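You operate a simulated robot arm through the tools that you are given. There is no shell and no other tool.

Carry out the task below with a simulated robot arm. There is one attempt and no reset: what you move stays moved.

## Task
Wash both bushes in the basket, blow them dry and open the lid.
Fine: lid shut while it runs; washer and air off at the end.

It is judged by the outcome, as a careful person would: the job done as asked, and still so three seconds after it is handed in. It fails if anything else is knocked over, pushed out of place, dropped, spilled or broken. Lids that push on must go on centred and level and be pressed home; caps that screw on are set level and turned clockwise until they are tight.

## Robot
A 6-joint arm with a two-finger gripper, fixed in place. Base frame: the origin is at the foot of the arm, x ahead of it, y to its left, z up; the work surface is at about z = 0.86. Lengths are in m, angles in degrees, forces in N, time in s.
With the tool pointing down near the work surface it reaches from about 0.14 to 0.68 m from the base axis. Its first joint turns from -66.0 to 66.0 degrees. Payload 2.45 kg.
The tool frame sits at the grasp point between the pads (the TCP): z along the fingers, y along the line on which they close. The tips reach 0.03 m beyond it. The gripper opens to 0.106 m. The gripper's body begins 0.079 m behind the TCP.
Orientation is that of the tool frame in the base frame, as a unit quaternion [x, y, z, w]. With the fingers straight down and closing along the base's y, the tool's x points along the base's -x, its y along +y and its z along -z.

## Interface
- The arm moves only by the tool step_arm. Its arguments are lists of equal length, an entry for each row: "turn": the turn, a rotation vector about the tool's x, y, z in degrees, a list of three; "translation": the shift along the tool's x, y, z in m, a list of three; "hand": the opening, from 0 (shut) to 1 (fully open). In form: {"turn": [[rx, ry, rz], ...], "translation": [[dx, dy, dz], ...], "hand": [hand, ...]}. A call has 1 to 20 rows; each row is the pose to reach, as a shift and turn from the pose commanded when the call began, along the tool's axes at that moment. Rows are played at 5 a second. More than 0.05 m and 8.6 degrees between two rows, or a gripper value outside its range, and nothing of the call is played. A pose out of reach is approached as far as the arm can. The call stops where the force on the tool passes 40 N (or 10 N more than at its start, if that is more) or the arm is blocked; 0.2 s more then pass. Each finger travels about 0.153 m/s and halts on what it meets, pressing with about 40 N; the grip force reading is that of the motor and also rises with nothing between the fingers. The clock runs only during rows and for 0.2 s after the last one: add rows that repeat a pose to give the fingers time. The reply holds the time, the measured pose of the TCP, the force on the tool along the base axes, the opening and the grip force, in the units named above and with some noise, with the torque about the TCP (base axes, N m) and any sound that the robot's microphone picked up.
- Cameras (640 x 400 px; columns grow to the right, rows downward): "scene" is fixed at [0.0379, 0.3993, 1.4113]; the picture's right is [-0.91, -0.41, 0.00], its down [-0.19, 0.44, -0.88] and it looks along [0.36, -0.80, -0.48] (base axes); focal length 318 px, centre (320, 200). "wrist" rides on the gripper at [0.076, -0.002, -0.106] in the tool frame; the picture's right is [0.02, 1.00, 0.00], its down [-0.78, 0.02, -0.62] and it looks along [-0.62, 0.01, 0.78] (tool axes); focal length 247 px, centre (320, 200). There is no depth. A picture from a camera that has moved, and an enlarged one, comes with that camera's place and axes in the base frame and with its lens.
- capture(camera): a new picture of that camera. No time passes.
- enlarge(camera, box): a new picture of the part [left, top, right, bottom] of that camera's present view, enlarged. No time passes.
- hand_in(): hands the job in; it is judged then, once.

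Nothing tells you positions but the pictures and the camera data. Unless the task says otherwise, let go and move clear before handing in.

The tools are called after ">>>" as name(argument=value, ...) on one line, values as JSON. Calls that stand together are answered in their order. step_arm: Moves the arm, as the interface text tells. Its arguments: {"type":"object","properties":{"turn":{"type":"array","items":{"type":"array","items":{"type":"number"}}},"translation":{"type":"array","items":{"type":"array","items":{"type":"number"}}},"hand":{"type":"array","items":{"type":"number"}}},"required":["turn","translation","hand"]} The other tools are called the same way: capture (camera) takes a picture; enlarge (camera, box) takes an enlarged picture of a part of a camera's view; hand_in () hands the job in.

At the start:

```text
clock: 0.0
tool_pos: [0.4273, -0.0464, 1.2323]
orientation: [0.0, 1.0, 0.0, 0.001]
wrist_force: [0.3, 0.2, 0.4]
moment: [-0.01, 0.02, 0.02]
width: 0.106
gripper_force: 0.0
```

scene: 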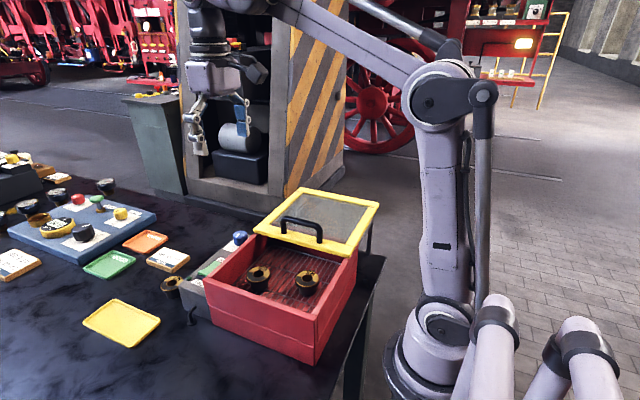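
wrist: 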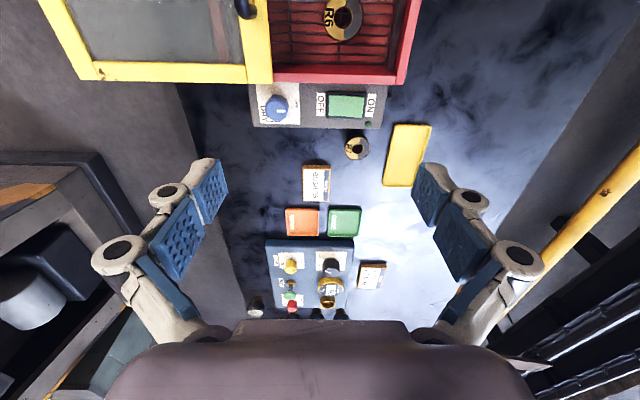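

I see a red washer basket box with a yellow-framed lid (seemingly partly slid/open), two bushes in it, and a control panel with a rocker (ON/OFF) and a blue knob (DRY?). I'll look closer before moving.

>>> enlarge(camera="scene", box=[160, 170, 400, 370])

>>> enlarge(camera="wrist", box=[220, 60, 440, 200])

>>> enlarge(camera="scene", box=[0, 140, 200, 300])

>>> enlarge(camera="wrist", box=[230, 150, 410, 330])

```text
2.00 times, centred on (280, 270) of scene
camera zoom: at [0.0379, 0.3993, 1.4113], right [-0.91, -0.41, 0.0], down [-0.19, 0.44, -0.88], along [0.36, -0.8, -0.48], focal length 636 px, centre (400, 60)
```

zoom: 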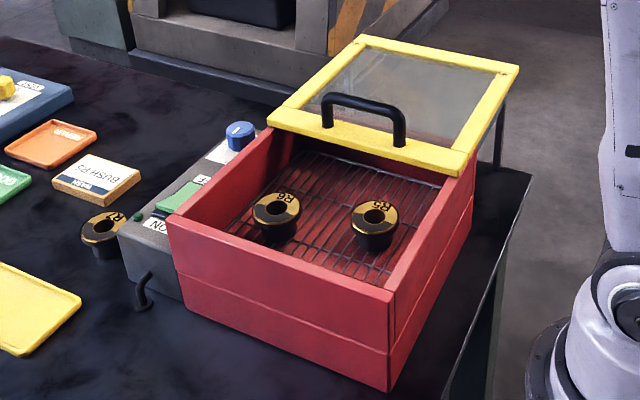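

```text
2.86 times, centred on (330, 130) of wrist
camera zoom: at [0.3509, -0.0493, 1.339], right [-0.02, 1.0, 0.0], down [0.78, 0.02, 0.62], along [0.62, 0.01, -0.78], focal length 706 px, centre (291, 400)
```

zoom: 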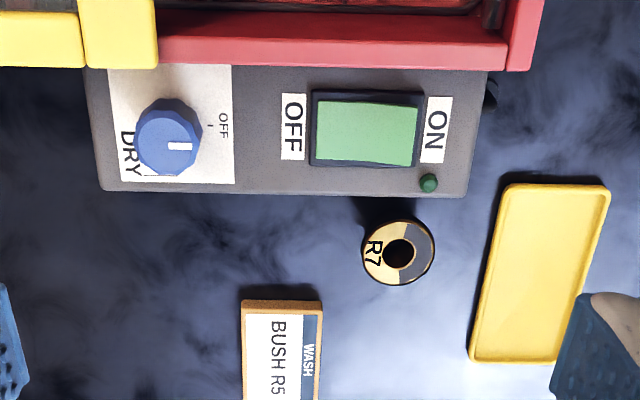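

```text
2.50 times, centred on (100, 220) of scene
camera zoom: at [0.0379, 0.3993, 1.4113], right [-0.91, -0.41, 0.0], down [-0.19, 0.44, -0.88], along [0.36, -0.8, -0.48], focal length 795 px, centre (870, 150)
```

zoom: 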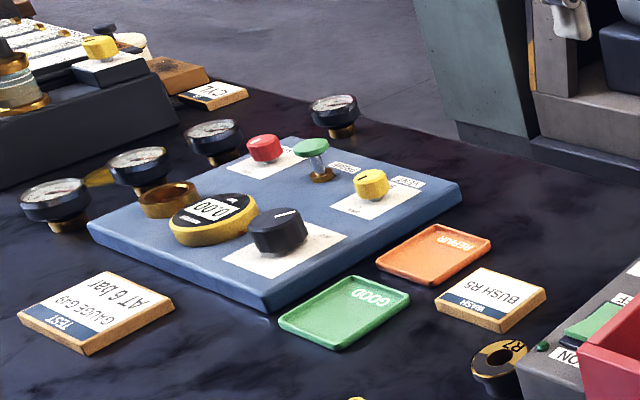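

```text
2.22 times, centred on (320, 240) of wrist
camera zoom: at [0.3509, -0.0493, 1.339], right [-0.02, 1.0, 0.0], down [0.78, 0.02, 0.62], along [0.62, 0.01, -0.78], focal length 549 px, centre (320, 111)
```

zoom: 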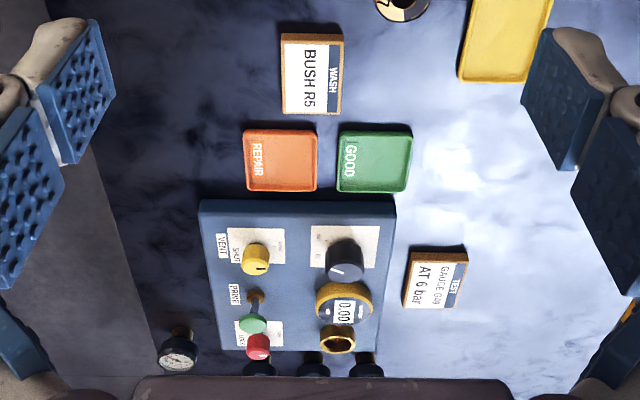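

The lid lies slid open toward -y (its edge near y≈-0.105, handle along x at about x≈0.31, y≈-0.115, z≈1.04), so it looks like a sliding lid that closes by moving about 0.175 m in +y. I'll move above the handle and look from there.

>>> step_arm(turn=[[0, 0, 0], [0, 0, 0], [0, 0, 0], [0, 0, 0], [0, 0, 0], [0, 0, 0]], translation=[[0.023, -0.014, 0.02], [0.046, -0.028, 0.04], [0.069, -0.042, 0.06], [0.092, -0.056, 0.08], [0.113, -0.069, 0.1], [0.113, -0.069, 0.1]], hand=[1, 1, 1, 1, 1, 1])

```text
clock: 1.4
tool_pos: [0.3137, -0.1158, 1.1308]
orientation: [0.0, 1.0, 0.001, 0.0]
wrist_force: [-1.0, 0.4, 0.1]
moment: [-0.01, -0.04, -0.03]
width: 0.1059
gripper_force: 0.0
```

>>> capture(camera="wrist")

>>> enlarge(camera="scene", box=[160, 130, 400, 330])

```text
taken
camera wrist: at [0.2369, -0.1181, 1.237], right [-0.02, 1.0, 0.0], down [0.78, 0.02, 0.62], along [0.62, 0.01, -0.78], focal length 247 px, centre (320, 200)
```

wrist: 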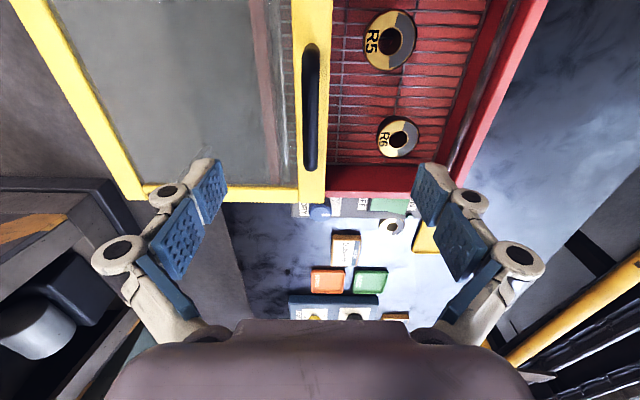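

```text
2.00 times, centred on (280, 230) of scene
camera zoom: at [0.0379, 0.3993, 1.4113], right [-0.91, -0.41, 0.0], down [-0.19, 0.44, -0.88], along [0.36, -0.8, -0.48], focal length 636 px, centre (400, 140)
```

zoom: 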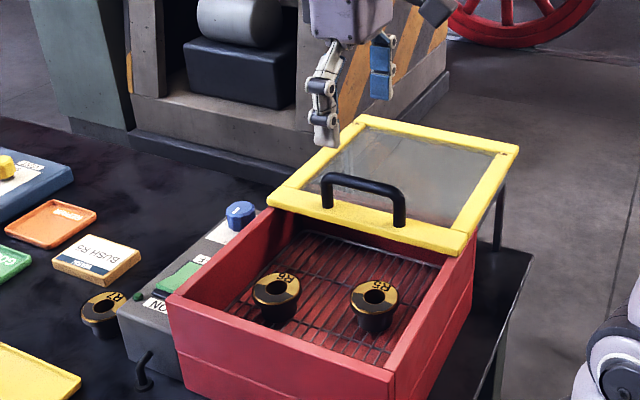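

The handle bar is at about y=-0.124, x 0.26–0.36, bar centre z≈1.038. I'll descend over it and close the fingers across it.

>>> step_arm(turn=[[0, 0, 0], [0, 0, 0], [0, 0, 0], [0, 0, 0], [0, 0, 0], [0, 0, 0], [0, 0, 0], [0, 0, 0]], translation=[[0.001, -0.008, 0.03], [0.002, -0.008, 0.06], [0.003, -0.008, 0.08], [0.003, -0.008, 0.092], [0.003, -0.008, 0.092], [0.003, -0.008, 0.092], [0.003, -0.008, 0.092], [0.003, -0.008, 0.092]], hand=[0.6, 0.6, 0.6, 0.6, 0.6, 0.1, 0.1, 0.1])

```text
clock: 3.2
tool_pos: [0.3125, -0.1234, 1.0424]
orientation: [0.0, 1.0, 0.0, 0.001]
wrist_force: [-0.6, -0.2, 0.8]
moment: [0.0, 0.13, -0.04]
width: 0.0124
gripper_force: 39.4
```

The bar is gripped (width 12 mm). I'll slide the lid in +y toward shut, slowly.

>>> step_arm(turn=[[0, 0, 0], [0, 0, 0], [0, 0, 0], [0, 0, 0], [0, 0, 0]], translation=[[0, 0.01, 0], [0, 0.02, 0], [0, 0.03, 0], [0, 0.04, 0], [0, 0.05, 0]], hand=[0.05, 0.05, 0.05, 0.05, 0.05])

```text
clock: 4.4
tool_pos: [0.3114, -0.0745, 1.0395]
orientation: [0.0, 1.0, 0.0, -0.001]
wrist_force: [-4.5, -1.5, 12.5]
moment: [0.0, -0.61, -0.04]
width: 0.0139
gripper_force: 38.9
```

>>> enlarge(camera="scene", box=[160, 130, 400, 330])

>>> capture(camera="wrist")

```text
2.00 times, centred on (280, 230) of scene
camera zoom: at [0.0376, 0.3993, 1.4114], right [-0.91, -0.41, 0.0], down [-0.19, 0.44, -0.88], along [0.36, -0.8, -0.48], focal length 636 px, centre (400, 140)
```

zoom: 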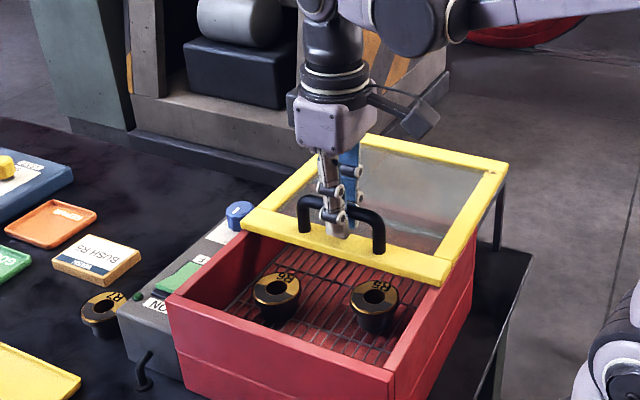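

```text
taken
camera wrist: at [0.2345, -0.0753, 1.1461], right [-0.02, 1.0, 0.0], down [0.78, 0.02, 0.62], along [0.62, 0.01, -0.78], focal length 247 px, centre (320, 200)
```

wrist: 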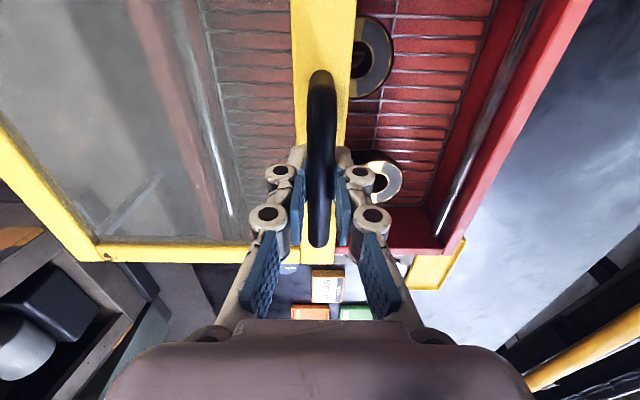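

The lid slides smoothly toward the front. I'll continue, with a small lift to relieve the vertical load.

>>> step_arm(turn=[[0, 0, 0], [0, 0, 0], [0, 0, 0], [0, 0, 0], [0, 0, 0], [0, 0, 0], [0, 0, 0], [0, 0, 0]], translation=[[0, 0.01, -0.0015], [0, 0.022, -0.0015], [0, 0.034, -0.0015], [0, 0.046, -0.0015], [0, 0.058, -0.0015], [0, 0.07, -0.0015], [0, 0.082, -0.0015], [0, 0.095, -0.0015]], hand=[0.05, 0.05, 0.05, 0.05, 0.05, 0.05, 0.05, 0.05])

```text
clock: 6.2
tool_pos: [0.3118, 0.0199, 1.0428]
orientation: [0.0, 1.0, 0.0, 0.001]
wrist_force: [1.2, -1.2, -32.2]
moment: [0.02, -0.21, 0.02]
width: 0.0124
gripper_force: 39.3
```

>>> enlarge(camera="scene", box=[160, 130, 400, 330])

>>> capture(camera="wrist")

```text
2.00 times, centred on (280, 230) of scene
camera zoom: at [0.0383, 0.3993, 1.4113], right [-0.91, -0.41, 0.0], down [-0.19, 0.44, -0.88], along [0.36, -0.8, -0.48], focal length 636 px, centre (400, 140)
```

zoom: 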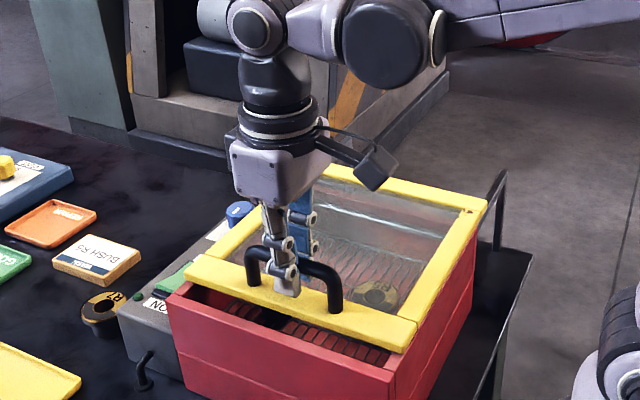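

```text
taken
camera wrist: at [0.2343, 0.0178, 1.1476], right [-0.02, 1.0, 0.0], down [0.78, 0.02, 0.62], along [0.62, 0.01, -0.78], focal length 247 px, centre (320, 200)
```

wrist: 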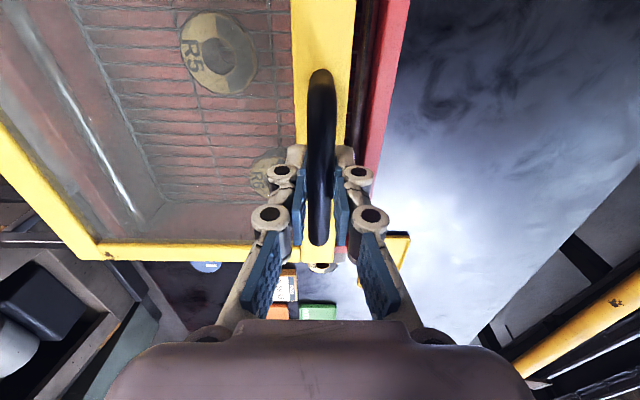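

The gap left is about 3 cm. I'll drop 1 mm to remove the upward pull and continue until it meets its stop.

>>> step_arm(turn=[[0, 0, 0], [0, 0, 0], [0, 0, 0], [0, 0, 0], [0, 0, 0], [0, 0, 0]], translation=[[0, 0, 0.0011], [0, 0.006, 0.0011], [0, 0.012, 0.0011], [0, 0.018, 0.0011], [0, 0.022, 0.0011], [0, 0.022, 0.0011]], hand=[0.05, 0.05, 0.05, 0.05, 0.05, 0.05])

```text
clock: 7.6
tool_pos: [0.3121, 0.0433, 1.0423]
orientation: [0.0, 1.0, -0.001, -0.002]
wrist_force: [-11.6, -0.4, 21.0]
moment: [0.02, 0.07, -0.01]
width: 0.0125
gripper_force: 39.3
```

>>> step_arm(turn=[[0, 0, 0], [0, 0, 0], [0, 0, 0], [0, 0, 0], [0, 0, 0], [0, 0, 0], [0, 0, 0]], translation=[[0, 0.002, -0.0005], [0, 0.004, -0.0005], [0, 0.006, -0.0005], [0, 0.008, -0.0005], [0, 0.01, -0.0005], [0, 0.012, -0.0005], [0, 0.014, -0.0005]], hand=[0.05, 0.05, 0.05, 0.05, 0.05, 0.05, 0.05])

```text
clock: 9.2
tool_pos: [0.3116, 0.0515, 1.0424]
orientation: [0.002, 1.0, -0.01, -0.001]
wrist_force: [-2.8, -8.6, 3.1]
moment: [0.04, -0.51, 0.2]
width: 0.0123
gripper_force: 39.7
stopped in row 7: the force on the tool passed its limit at 42 N (the readings are from after the stop); the commanded pose is now the measured one
```

The lid met its stop (42 N) after travelling 0.175 m. I'll verify it is fully shut.

>>> enlarge(camera="scene", box=[160, 170, 400, 370])

>>> capture(camera="wrist")

```text
2.00 times, centred on (280, 270) of scene
camera zoom: at [0.0378, 0.399, 1.4114], right [-0.91, -0.41, 0.0], down [-0.19, 0.44, -0.88], along [0.36, -0.8, -0.48], focal length 636 px, centre (400, 60)
```

zoom: 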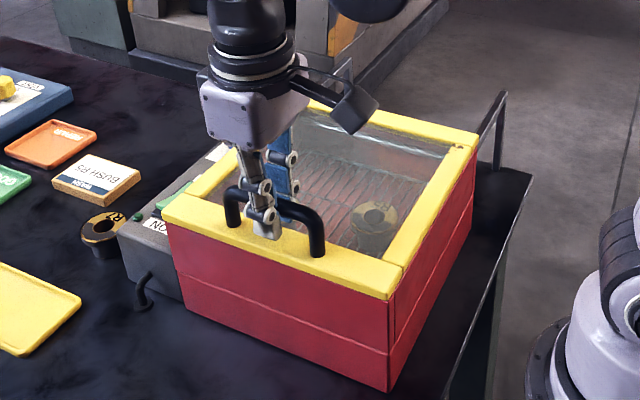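

```text
taken
camera wrist: at [0.2347, 0.0516, 1.1477], right [-0.02, 1.0, -0.02], down [0.78, 0.02, 0.62], along [0.62, 0.0, -0.78], focal length 247 px, centre (320, 200)
```

wrist: 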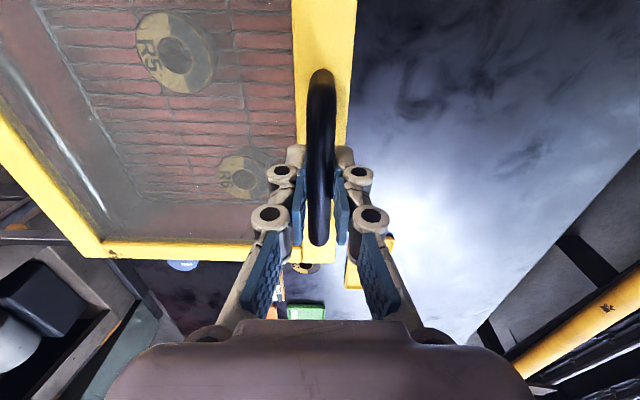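

The lid is flush and shut. I'll open the fingers and lift clear, correcting the small tilt, then view the panel.

>>> step_arm(turn=[[0, 0, 0], [0, 0, 0], [0, 0, 0], [0, 0, 0], [-1.1, 0, 0], [-1.1, 0, 0], [-1.1, 0, 0]], translation=[[0, 0, 0], [0, 0, 0], [0, 0, -0.03], [0, 0, -0.07], [0, 0, -0.11], [0, 0, -0.15], [0, 0, -0.15]], hand=[0.5, 0.5, 0.5, 0.5, 0.5, 0.5, 0.5])

```text
clock: 10.8
tool_pos: [0.3126, 0.0518, 1.1943]
orientation: [0.002, 1.0, 0.003, 0.0]
wrist_force: [-0.1, -0.7, -0.7]
moment: [0.0, -0.02, -0.05]
width: 0.053
gripper_force: 0.0
```

>>> capture(camera="wrist")

>>> enlarge(camera="wrist", box=[150, 100, 390, 250])

>>> enlarge(camera="scene", box=[140, 215, 280, 335])

```text
taken
camera wrist: at [0.2347, 0.0504, 1.2996], right [-0.02, 1.0, 0.0], down [0.78, 0.01, 0.62], along [0.62, 0.01, -0.78], focal length 247 px, centre (320, 200)
```

wrist: 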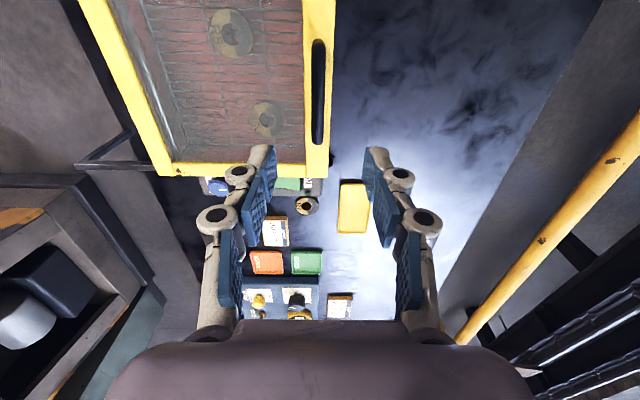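

```text
2.67 times, centred on (270, 175) of wrist
camera zoom: at [0.2347, 0.0504, 1.2996], right [-0.02, 1.0, 0.0], down [0.78, 0.01, 0.62], along [0.62, 0.01, -0.78], focal length 659 px, centre (453, 267)
```

zoom: 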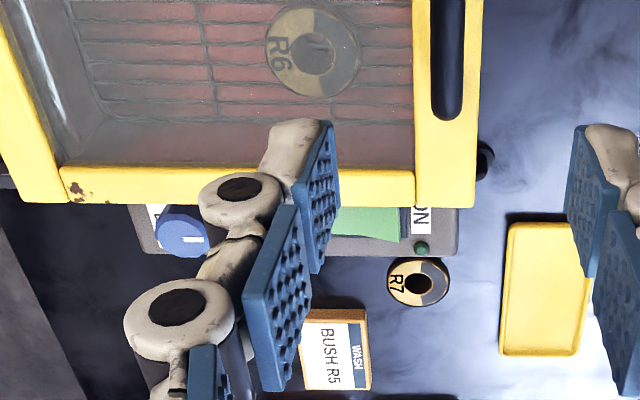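

```text
3.33 times, centred on (210, 275) of scene
camera zoom: at [0.0379, 0.3993, 1.4113], right [-0.91, -0.41, 0.0], down [-0.19, 0.44, -0.88], along [0.36, -0.8, -0.48], focal length 1060 px, centre (687, -50)
```

zoom: 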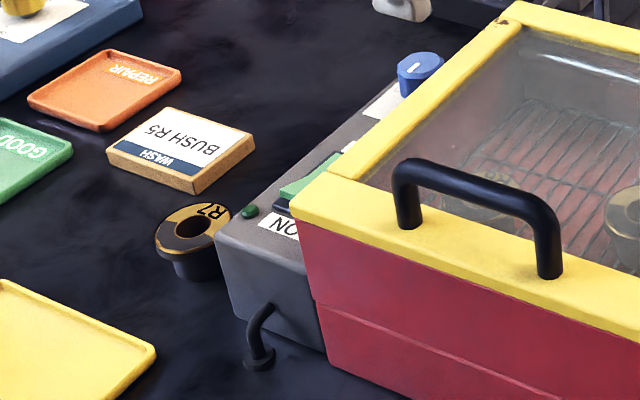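

The lid is shut; next is the panel. I'll move over the panel with open fingers to see the rocker, the knob and lamp clearly.

>>> step_arm(turn=[[0, 0, 0], [0, 0, 0], [0, 0, 0], [0, 0, 0], [0, 0, 0], [0, 0, 0]], translation=[[-0.025, -0.02, 0.01], [-0.05, -0.04, 0.02], [-0.075, -0.06, 0.035], [-0.1, -0.08, 0.05], [-0.117, -0.092, 0.064], [-0.117, -0.092, 0.064]], hand=[0.6, 0.8, 1, 1, 1, 1])

```text
clock: 12.2
tool_pos: [0.4286, -0.0381, 1.129]
orientation: [0.002, 1.0, 0.002, -0.001]
wrist_force: [0.2, -0.8, 0.0]
moment: [0.0, -0.02, 0.01]
width: 0.1061
gripper_force: 0.0
```

>>> capture(camera="wrist")

>>> enlarge(camera="wrist", box=[200, 70, 440, 220])

```text
taken
camera wrist: at [0.3508, -0.0401, 1.2348], right [-0.02, 1.0, 0.0], down [0.78, 0.01, 0.62], along [0.62, 0.01, -0.78], focal length 247 px, centre (320, 200)
```

wrist: 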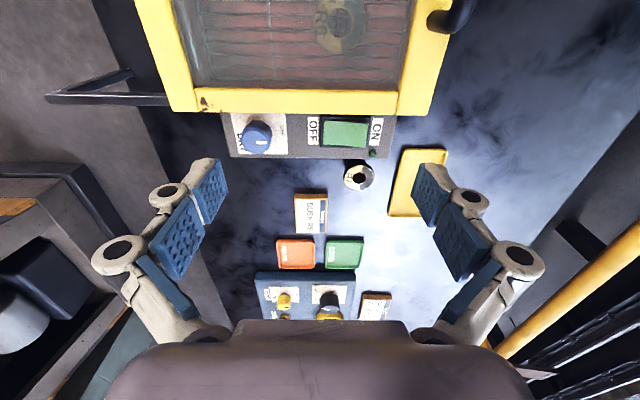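

```text
2.67 times, centred on (320, 145) of wrist
camera zoom: at [0.3508, -0.0401, 1.2348], right [-0.02, 1.0, 0.0], down [0.78, 0.01, 0.62], along [0.62, 0.01, -0.78], focal length 659 px, centre (320, 347)
```

zoom: 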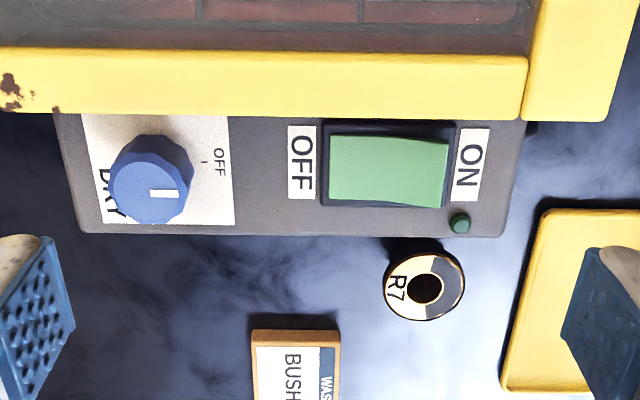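

The rocker spans y≈-0.033 (OFF) to 0.022 (ON) at x≈0.479, top z≈0.945; the knob (at OFF) is at about (0.48,-0.115). I'll close the fingers and hover above the ON side to check the alignment.

>>> step_arm(turn=[[0, 0, 0], [0, 0, 0], [0, 0, 0], [0, 0, 0], [0, 0, 0], [0, 0, 0]], translation=[[-0.0125, 0.0125, 0.03], [-0.025, 0.025, 0.06], [-0.037, 0.037, 0.09], [-0.049, 0.051, 0.115], [-0.049, 0.051, 0.115], [-0.049, 0.051, 0.115]], hand=[0.5, 0, 0, 0, 0, 0])

```text
clock: 13.7
tool_pos: [0.4782, 0.0137, 1.0123]
orientation: [0.002, 1.0, 0.003, 0.0]
wrist_force: [0.0, 0.1, 0.2]
moment: [-0.01, -0.02, 0.03]
width: 0.0
gripper_force: 28.4
```

>>> capture(camera="wrist")

>>> enlarge(camera="scene", box=[140, 185, 280, 305])

```text
taken
camera wrist: at [0.4013, 0.0109, 1.118], right [-0.02, 1.0, 0.0], down [0.78, 0.01, 0.62], along [0.62, 0.01, -0.78], focal length 247 px, centre (320, 200)
```

wrist: 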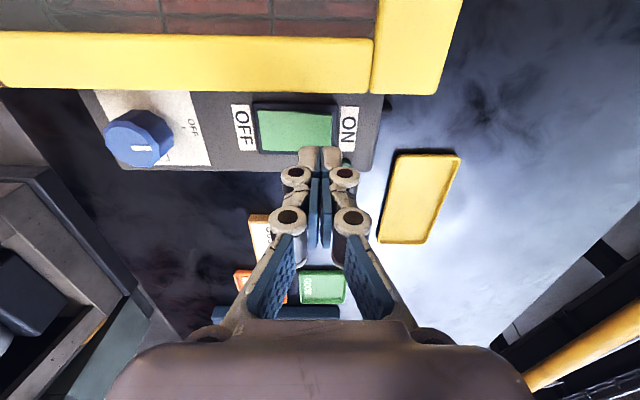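

```text
3.33 times, centred on (210, 245) of scene
camera zoom: at [0.0379, 0.3993, 1.4113], right [-0.91, -0.41, 0.0], down [-0.19, 0.44, -0.88], along [0.36, -0.8, -0.48], focal length 1060 px, centre (687, 50)
```

zoom: 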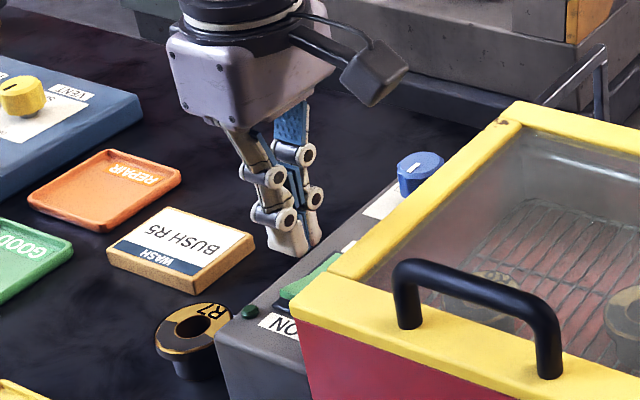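

I'm aligned above the ON half. Now I'll press down in small steps.

>>> step_arm(turn=[[0, 0, 0], [0, 0, 0], [0, 0, 0], [0, 0, 0], [0, 0, 0], [0, 0, 0], [0, 0, 0], [0, 0, 0]], translation=[[0.004, 0, 0.015], [0.004, 0, 0.03], [0.004, 0, 0.033], [0.004, 0, 0.036], [0.004, 0, 0.038], [0.004, 0, 0.04], [0.004, 0, 0.042], [0.004, 0, 0.044]], hand=[0, 0, 0, 0, 0, 0, 0, 0])

```text
clock: 15.4
tool_pos: [0.4738, 0.0119, 0.9707]
orientation: [0.003, 1.0, 0.001, 0.0]
wrist_force: [-2.4, 0.0, 11.7]
moment: [-0.06, 0.03, 0.01]
width: 0.0002
gripper_force: 28.5
stopped in row 8: the force on the tool passed its limit at 46 N (the readings are from after the stop); the commanded pose is now the measured one
```

>>> step_arm(turn=[[0, 0, 0], [0, 0, 0], [0, 0, 0]], translation=[[0, 0, -0.02], [0, 0, -0.04], [0, 0, -0.04]], hand=[0, 0, 0])

>>> enlarge(camera="wrist", box=[80, 60, 400, 260])

>>> enlarge(camera="scene", box=[140, 185, 380, 335])

```text
clock: 16.2
tool_pos: [0.4731, 0.0109, 1.0146]
orientation: [0.002, 1.0, 0.0, -0.001]
wrist_force: [0.2, 0.0, -0.4]
moment: [0.03, -0.01, -0.01]
width: 0.0
gripper_force: 28.7
```

```text
2.00 times, centred on (240, 160) of wrist
camera zoom: at [0.3965, 0.0104, 1.1206], right [-0.02, 1.0, 0.0], down [0.78, 0.01, 0.62], along [0.62, 0.01, -0.78], focal length 494 px, centre (480, 280)
```

zoom: 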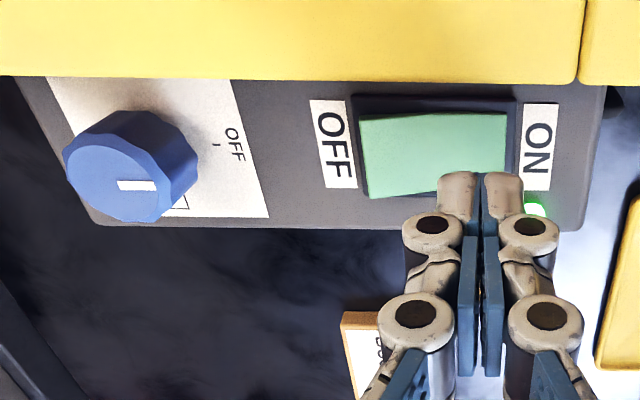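

```text
2.67 times, centred on (260, 260) of scene
camera zoom: at [0.0379, 0.3993, 1.4113], right [-0.91, -0.41, 0.0], down [-0.19, 0.44, -0.88], along [0.36, -0.8, -0.48], focal length 848 px, centre (480, 40)
```

zoom: 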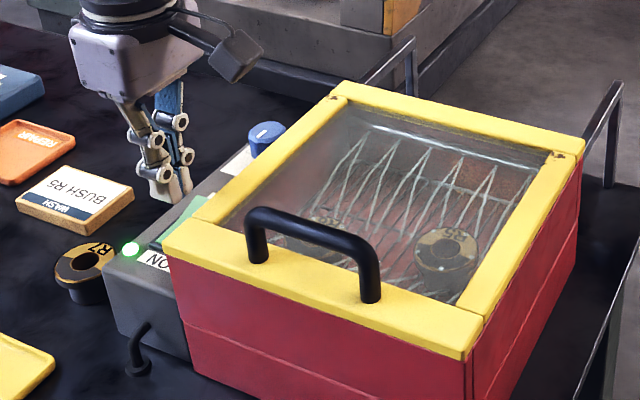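

The washer is on: green lamp lit and spray visible under the glass. I'll move up to a vantage point where both the bushes and the lamp are visible, and wait while it runs.

>>> step_arm(turn=[[0, 0, 0], [0, 0, 0], [0, 0, 0], [0, 0, 0], [0, 0, 0], [0, 0, 0]], translation=[[0, 0, -0.04], [0.01, -0.01, -0.085], [0.04, -0.02, -0.11], [0.08, -0.03, -0.13], [0.12, -0.04, -0.15], [0.12, -0.04, -0.15]], hand=[0, 0, 0.5, 1, 1, 1])

>>> capture(camera="wrist")

>>> enlarge(camera="wrist", box=[200, 0, 440, 150])

>>> enlarge(camera="scene", box=[140, 185, 380, 335])

```text
clock: 17.6
tool_pos: [0.3557, -0.0283, 1.1616]
orientation: [0.002, 1.0, 0.001, 0.0]
wrist_force: [0.2, -0.1, -0.1]
moment: [0.0, -0.03, -0.02]
width: 0.1059
gripper_force: 0.1
```

```text
taken
camera wrist: at [0.2772, -0.0295, 1.2671], right [-0.02, 1.0, 0.0], down [0.78, 0.01, 0.62], along [0.62, 0.01, -0.78], focal length 247 px, centre (320, 200)
```

wrist: 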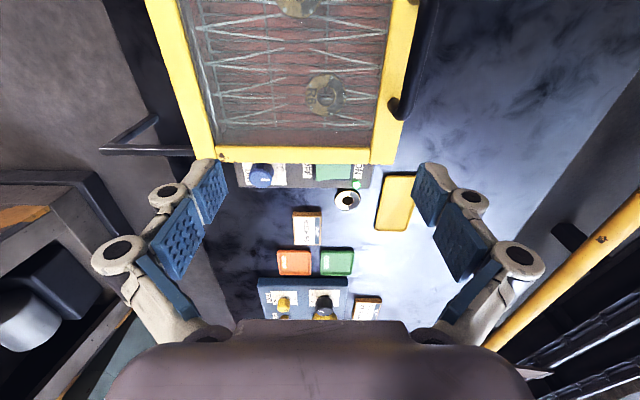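

```text
2.67 times, centred on (320, 75) of wrist
camera zoom: at [0.2772, -0.0295, 1.2671], right [-0.02, 1.0, 0.0], down [0.78, 0.01, 0.62], along [0.62, 0.01, -0.78], focal length 659 px, centre (320, 533)
```

zoom: 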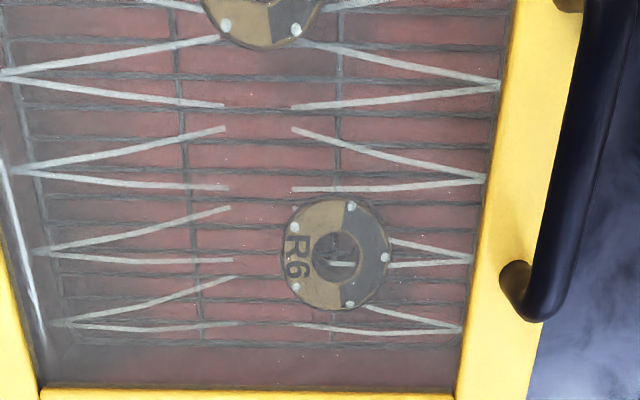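

```text
2.67 times, centred on (260, 260) of scene
camera zoom: at [0.0379, 0.3993, 1.4113], right [-0.91, -0.41, 0.0], down [-0.19, 0.44, -0.88], along [0.36, -0.8, -0.48], focal length 848 px, centre (480, 40)
```

zoom: 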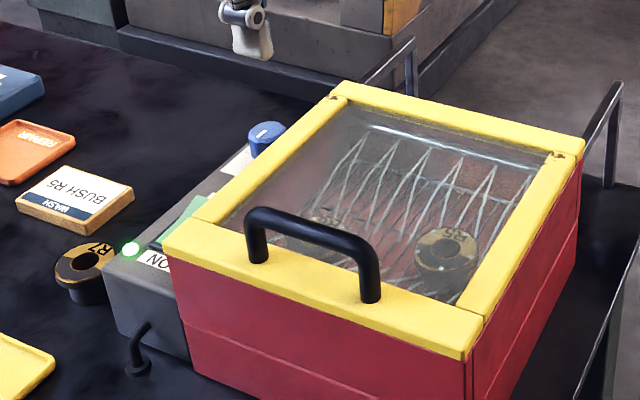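

Water is spraying and drops sit on the bushes; half of each face is still grey (grime). I'll wait in stages and watch for the grime to go or the lamp to change.

>>> step_arm(turn=[[0, 0, 0], [0, 0, 0], [0, 0, 0], [0, 0, 0], [0, 0, 0], [0, 0, 0], [0, 0, 0], [0, 0, 0], [0, 0, 0], [0, 0, 0], [0, 0, 0], [0, 0, 0], [0, 0, 0], [0, 0, 0], [0, 0, 0]], translation=[[0.015, 0, 0], [0.03, 0, 0], [0.04, 0, 0], [0.04, 0, 0], [0.04, 0, 0], [0.04, 0, 0], [0.04, 0, 0], [0.04, 0, 0], [0.04, 0, 0], [0.04, 0, 0], [0.04, 0, 0], [0.04, 0, 0], [0.04, 0, 0], [0.04, 0, 0], [0.04, 0, 0]], hand=[1, 1, 1, 1, 1, 1, 1, 1, 1, 1, 1, 1, 1, 1, 1])

>>> enlarge(camera="wrist", box=[200, 0, 440, 150])

>>> enlarge(camera="scene", box=[140, 185, 380, 335])

```text
clock: 20.8
tool_pos: [0.3139, -0.0279, 1.1595]
orientation: [0.002, 1.0, 0.001, 0.0]
wrist_force: [0.7, -0.5, 0.0]
moment: [-0.02, 0.0, -0.03]
width: 0.1063
gripper_force: 0.0
```

```text
2.67 times, centred on (320, 75) of wrist
camera zoom: at [0.2369, -0.0298, 1.266], right [-0.02, 1.0, 0.0], down [0.78, 0.01, 0.62], along [0.62, 0.01, -0.78], focal length 659 px, centre (320, 533)
```

zoom: 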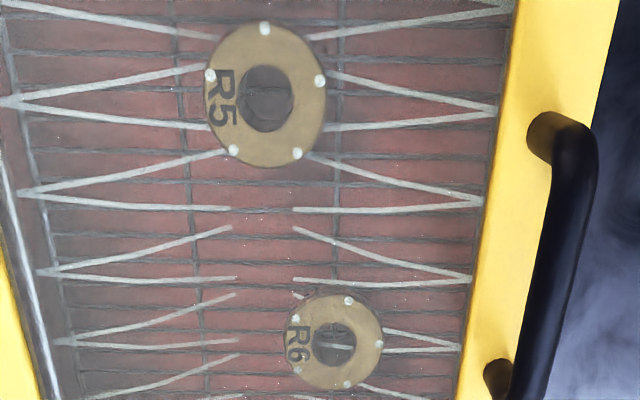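

```text
2.67 times, centred on (260, 260) of scene
camera zoom: at [0.0379, 0.3993, 1.4113], right [-0.91, -0.41, 0.0], down [-0.19, 0.44, -0.88], along [0.36, -0.8, -0.48], focal length 848 px, centre (480, 40)
```

zoom: 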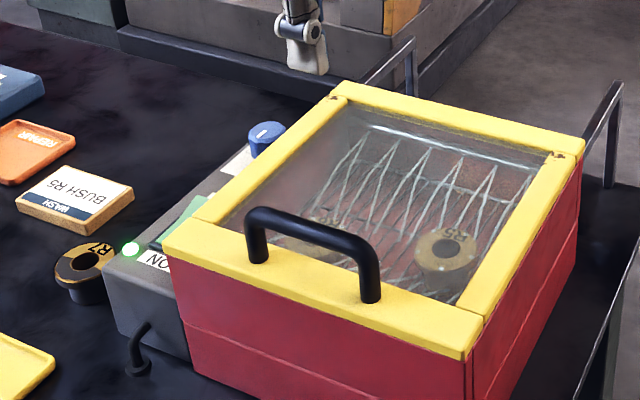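

The grey grime has vanished from both faces. I'll let it run a few more seconds to be thorough and check the sides too.

>>> step_arm(turn=[[0, 0, 0], [0, 0, 0], [0, 0, 0], [0, 0, 0], [0, 0, 0], [0, 0, 0], [0, 0, 0], [0, 0, 0], [0, 0, 0], [0, 0, 0], [0, 0, 0], [0, 0, 0], [0, 0, 0], [0, 0, 0], [0, 0, 0], [0, 0, 0], [0, 0, 0], [0, 0, 0], [0, 0, 0], [0, 0, 0]], translation=[[0, 0, 0], [0, 0, 0], [0, 0, 0], [0, 0, 0], [0, 0, 0], [0, 0, 0], [0, 0, 0], [0, 0, 0], [0, 0, 0], [0, 0, 0], [0, 0, 0], [0, 0, 0], [0, 0, 0], [0, 0, 0], [0, 0, 0], [0, 0, 0], [0, 0, 0], [0, 0, 0], [0, 0, 0], [0, 0, 0]], hand=[1, 1, 1, 1, 1, 1, 1, 1, 1, 1, 1, 1, 1, 1, 1, 1, 1, 1, 1, 1])

>>> enlarge(camera="wrist", box=[200, 0, 440, 150])

>>> enlarge(camera="scene", box=[230, 215, 350, 300])

```text
clock: 25.0
tool_pos: [0.3139, -0.0282, 1.1595]
orientation: [0.002, 1.0, 0.001, -0.002]
wrist_force: [-0.1, 1.0, -0.6]
moment: [0.02, 0.01, 0.01]
width: 0.106
gripper_force: 0.0
```

```text
2.67 times, centred on (320, 75) of wrist
camera zoom: at [0.2369, -0.0298, 1.266], right [-0.02, 1.0, 0.0], down [0.78, 0.01, 0.62], along [0.62, 0.01, -0.78], focal length 659 px, centre (320, 533)
```

zoom: 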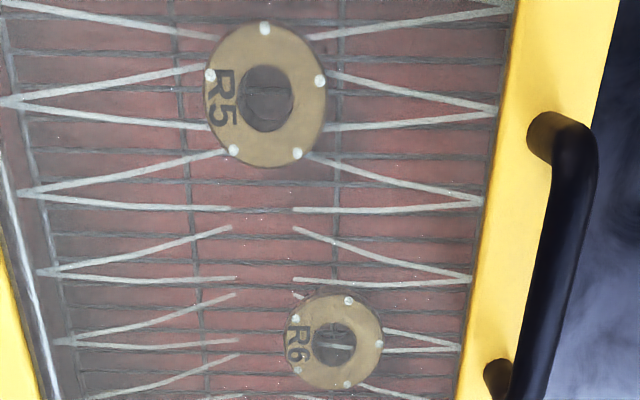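

```text
4.71 times, centred on (290, 258) of scene
camera zoom: at [0.0379, 0.3993, 1.4113], right [-0.91, -0.41, 0.0], down [-0.19, 0.44, -0.88], along [0.36, -0.8, -0.48], focal length 1497 px, centre (461, -71)
```

zoom: 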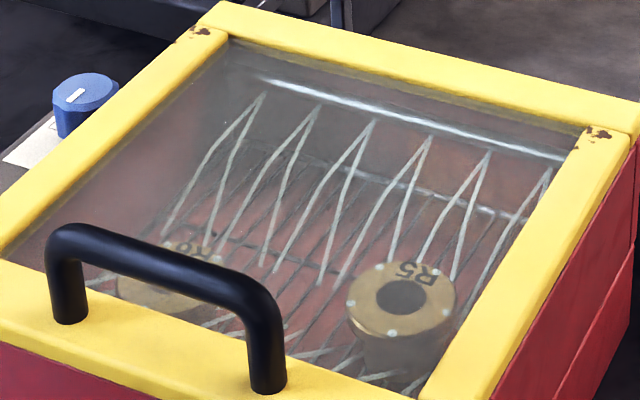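

Both bushes are fully clean, faces and sides. Now I'll go to the OFF half of the rocker (about 0.474, -0.022) and press it.

>>> step_arm(turn=[[0, 0, 0], [0, 0, 0], [0, 0, 0], [0, 0, 0], [0, 0, 0], [0, 0, 0], [0, 0, 0]], translation=[[-0.04, 0, 0], [-0.08, 0.002, 0], [-0.12, 0.004, 0.02], [-0.16, 0.006, 0.05], [-0.16, 0.006, 0.098], [-0.16, 0.006, 0.14], [-0.16, 0.006, 0.15]], hand=[0.5, 0, 0, 0, 0, 0, 0])

>>> capture(camera="wrist")

```text
clock: 26.6
tool_pos: [0.4755, -0.0214, 1.0089]
orientation: [0.002, 1.0, 0.001, -0.001]
wrist_force: [0.1, 0.6, 0.9]
moment: [0.03, -0.01, 0.03]
width: 0.0001
gripper_force: 28.7
```

```text
taken
camera wrist: at [0.3982, -0.0227, 1.1152], right [-0.02, 1.0, 0.0], down [0.78, 0.01, 0.62], along [0.62, 0.01, -0.78], focal length 247 px, centre (320, 200)
```

wrist: 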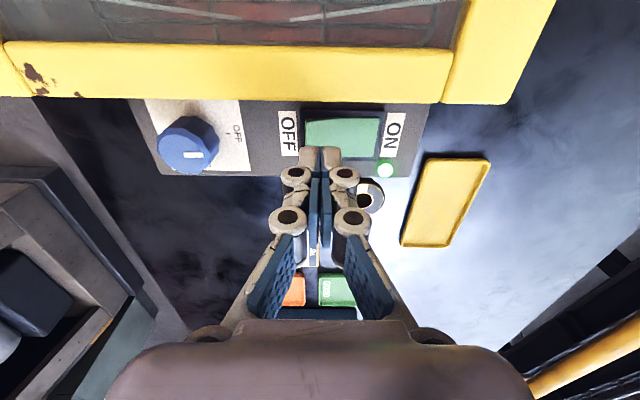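

>>> step_arm(turn=[[0, 0, 0], [0, 0, 0], [0, 0, 0], [0, 0, 0], [0, 0, 0], [0, 0, 0], [0, 0, 0], [0, 0, 0]], translation=[[0.001, 0, 0.013], [0.001, 0, 0.026], [0.001, 0, 0.03], [0.001, 0, 0.033], [0.001, 0, 0.035], [0.001, 0, 0.037], [0.001, 0, 0.039], [0.001, 0, 0.041]], hand=[0, 0, 0, 0, 0, 0, 0, 0])

```text
clock: 28.4
tool_pos: [0.4731, -0.0203, 0.9707]
orientation: [0.002, 1.0, 0.001, 0.002]
wrist_force: [6.2, 0.5, 36.0]
moment: [0.3, -0.16, -0.03]
width: 0.0
gripper_force: 29.1
```

>>> step_arm(turn=[[0, 0, 0], [0, 0, 0], [0, 0, 0]], translation=[[0, 0, -0.02], [0, 0, -0.05], [0, 0, -0.06]], hand=[0, 0, 0])

>>> enlarge(camera="wrist", box=[120, 60, 440, 260])

>>> enlarge(camera="scene", box=[140, 185, 380, 335])

```text
clock: 29.2
tool_pos: [0.4748, -0.0206, 1.031]
orientation: [0.003, 1.0, 0.001, -0.002]
wrist_force: [-0.4, 0.3, 0.6]
moment: [-0.01, -0.01, 0.02]
width: 0.0001
gripper_force: 28.7
```

```text
2.00 times, centred on (280, 160) of wrist
camera zoom: at [0.398, -0.0232, 1.1365], right [-0.02, 1.0, 0.0], down [0.78, 0.01, 0.62], along [0.62, 0.01, -0.78], focal length 494 px, centre (400, 280)
```

zoom: 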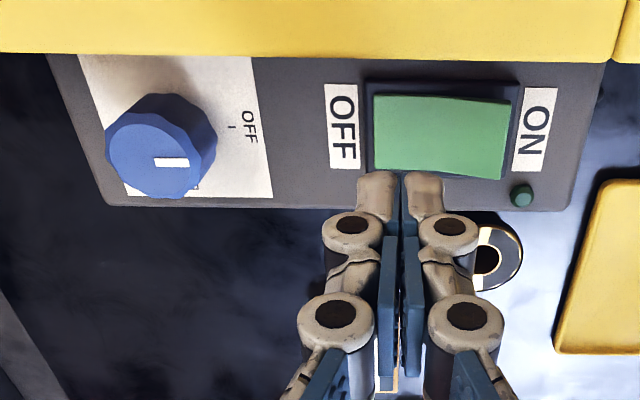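

```text
2.67 times, centred on (260, 260) of scene
camera zoom: at [0.0379, 0.3993, 1.4113], right [-0.91, -0.41, 0.0], down [-0.19, 0.44, -0.88], along [0.36, -0.8, -0.48], focal length 848 px, centre (480, 40)
```

zoom: 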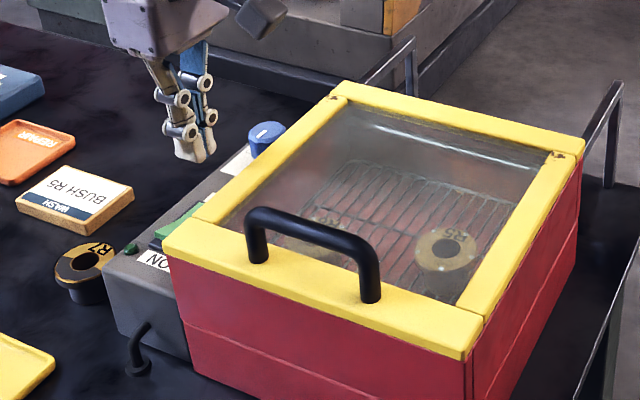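

The washer is off (lamp dark, spray stopped). Now I need to see exactly where DRY is on the knob scale, so I'll move for a steep view of the knob.

>>> step_arm(turn=[[0, 0, 0], [0, 0, 0], [0, 0, 0], [0, 0, 0], [0, 0, 0], [0, 0, 0]], translation=[[-0.01, 0, -0.04], [-0.02, -0.03, -0.06], [-0.03, -0.07, -0.07], [-0.04, -0.11, -0.07], [-0.05, -0.14, -0.07], [-0.05, -0.14, -0.07]], hand=[0, 0.5, 1, 1, 1, 1])

>>> capture(camera="wrist")

>>> enlarge(camera="wrist", box=[260, 0, 480, 140])

```text
clock: 30.6
tool_pos: [0.523, -0.1635, 1.0995]
orientation: [0.001, 1.0, 0.001, -0.001]
wrist_force: [-0.2, 0.1, 0.2]
moment: [0.0, -0.03, 0.02]
width: 0.106
gripper_force: 0.1
```

```text
taken
camera wrist: at [0.4449, -0.1649, 1.2055], right [-0.02, 1.0, 0.0], down [0.78, 0.01, 0.62], along [0.62, 0.01, -0.78], focal length 247 px, centre (320, 200)
```

wrist: 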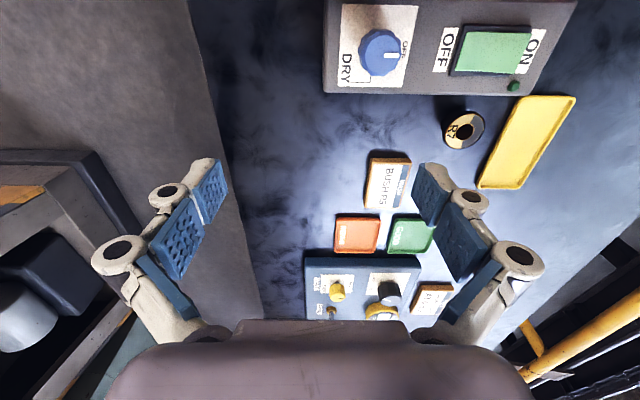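

```text
2.86 times, centred on (370, 70) of wrist
camera zoom: at [0.4449, -0.1649, 1.2055], right [-0.02, 1.0, 0.0], down [0.78, 0.01, 0.62], along [0.62, 0.01, -0.78], focal length 706 px, centre (177, 571)
```

zoom: 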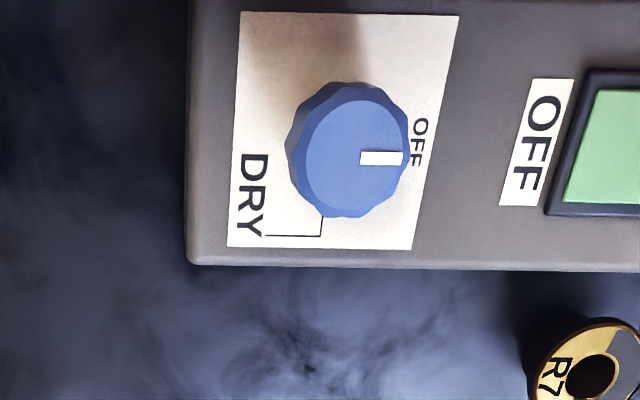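

OFF is toward +y (pointer there now), and the DRY leader line ends on the knob's +x side, so DRY is 90° clockwise from above. Knob centre ≈ (0.477, -0.1135), top z≈0.968, diameter ≈ 36 mm. I'll hover above it pre-turned by -45° so the turn runs -45° → +45°.

>>> step_arm(turn=[[0, 0, -7.5], [0, 0, -15], [0, 0, -22.5], [0, 0, -30], [0, 0, -37.5], [0, 0, -45], [0, 0, -45]], translation=[[0.008, 0.009, 0], [0.016, 0.018, 0.01], [0.024, 0.027, 0.02], [0.032, 0.036, 0.035], [0.04, 0.045, 0.05], [0.0457, 0.05, 0.06], [0.0457, 0.05, 0.06]], hand=[1, 1, 1, 0.8, 0.6, 0.6, 0.6])

>>> capture(camera="wrist")

>>> enlarge(camera="scene", box=[160, 165, 300, 285])

```text
clock: 32.2
tool_pos: [0.4768, -0.1109, 1.0406]
orientation: [-0.382, 0.924, 0.001, 0.001]
wrist_force: [0.4, -0.6, 0.6]
moment: [-0.02, 0.0, 0.0]
width: 0.0633
gripper_force: 0.2
```

```text
taken
camera wrist: at [0.4226, -0.1661, 1.1467], right [-0.72, 0.69, 0.0], down [0.54, 0.56, 0.62], along [0.43, 0.45, -0.78], focal length 247 px, centre (320, 200)
```

wrist: 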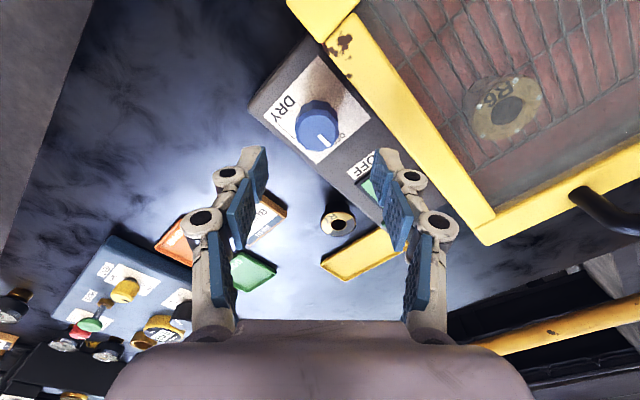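

```text
3.33 times, centred on (230, 225) of scene
camera zoom: at [0.0379, 0.3993, 1.4113], right [-0.91, -0.41, 0.0], down [-0.19, 0.44, -0.88], along [0.36, -0.8, -0.48], focal length 1060 px, centre (620, 117)
```

zoom: 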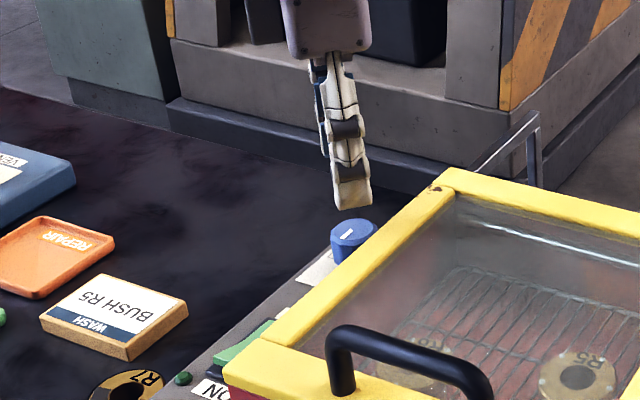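

The knob centre matches the tool position within a millimetre or so. I'll narrow the fingers to about 50 mm, descend around the knob and grip it.

>>> step_arm(turn=[[0, 0, 0], [0, 0, 0], [0, 0, 0], [0, 0, 0], [0, 0, 0], [0, 0, 0], [0, 0, 0], [0, 0, 0], [0, 0, 0]], translation=[[0, 0, 0], [0, 0, 0], [0, 0, 0.02], [0, 0, 0.04], [0, 0, 0.055], [0, 0, 0.068], [0, 0, 0.068], [0, 0, 0.068], [0, 0, 0.068]], hand=[0.47, 0.47, 0.47, 0.47, 0.47, 0.47, 0.3, 0.3, 0.3])

```text
clock: 34.2
tool_pos: [0.4797, -0.112, 0.9712]
orientation: [-0.38, 0.925, 0.001, 0.0]
wrist_force: [3.3, -4.2, 2.0]
moment: [-0.23, -0.11, 0.01]
width: 0.0325
gripper_force: 45.4
```

The knob is gripped (32.5 mm). I'll recentre by the small offset the grip showed and turn it 90° clockwise (seen from above).

>>> step_arm(turn=[[0, 0, 0], [0, 0, 7.5], [0, 0, 15], [0, 0, 22.5], [0, 0, 30], [0, 0, 37.5], [0, 0, 45], [0, 0, 45]], translation=[[0, -0.0025, 0], [0, -0.0025, 0], [0, -0.0025, 0], [0, -0.0025, 0], [0, -0.0025, 0], [0, -0.0025, 0], [0, -0.0025, 0], [0, -0.0025, 0]], hand=[0.25, 0.25, 0.25, 0.25, 0.25, 0.25, 0.25, 0.25])

>>> capture(camera="wrist")

```text
clock: 36.0
tool_pos: [0.4791, -0.1133, 0.9719]
orientation: [0.003, 1.0, 0.002, -0.003]
wrist_force: [-16.9, 17.5, -24.2]
moment: [0.24, -0.45, -0.01]
width: 0.0327
gripper_force: 45.4
```

```text
taken
camera wrist: at [0.4023, -0.1141, 1.0782], right [-0.02, 1.0, 0.01], down [0.79, 0.01, 0.62], along [0.62, 0.01, -0.79], focal length 247 px, centre (320, 200)
```

wrist: 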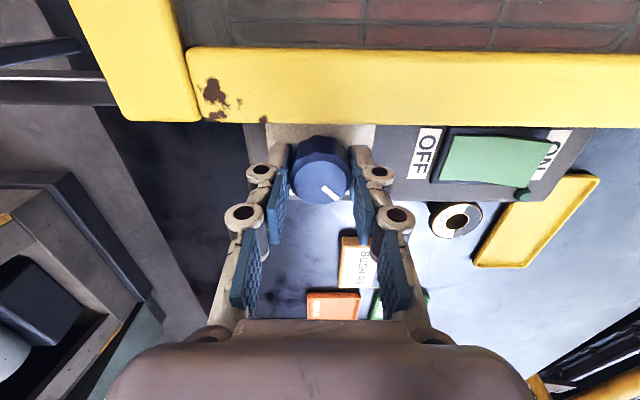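

The pointer has turned 45° with the gripper. There is some side load, so I'll ease the position slightly and continue the remaining 45°.

>>> step_arm(turn=[[0, 0, 0], [0, 0, 7.5], [0, 0, 15], [0, 0, 22.5]], translation=[[0.0006, 0.0006, 0.0007], [0.0006, 0.0006, 0.0007], [0.0006, 0.0006, 0.0007], [0.0006, 0.0006, 0.0007]], hand=[0.25, 0.25, 0.25, 0.25])

>>> enlarge(camera="scene", box=[160, 165, 400, 315])

```text
clock: 37.0
tool_pos: [0.4799, -0.1129, 0.9724]
orientation: [0.199, 0.98, 0.002, -0.001]
wrist_force: [-0.6, 12.0, 1.4]
moment: [0.85, 1.19, -0.02]
width: 0.0327
gripper_force: 44.1
```

```text
2.67 times, centred on (280, 240) of scene
camera zoom: at [0.038, 0.3996, 1.4113], right [-0.91, -0.41, 0.0], down [-0.19, 0.44, -0.88], along [0.36, -0.8, -0.48], focal length 848 px, centre (427, 93)
```

zoom: 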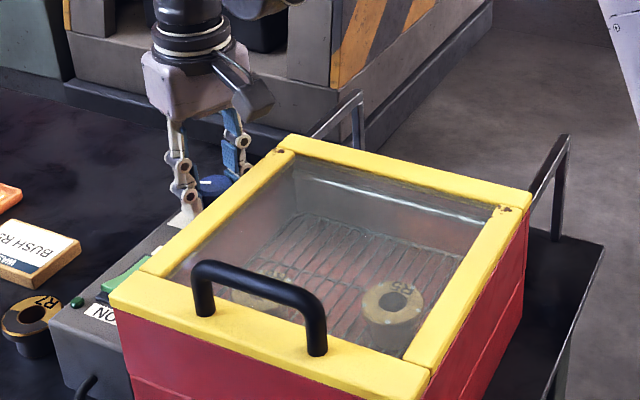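

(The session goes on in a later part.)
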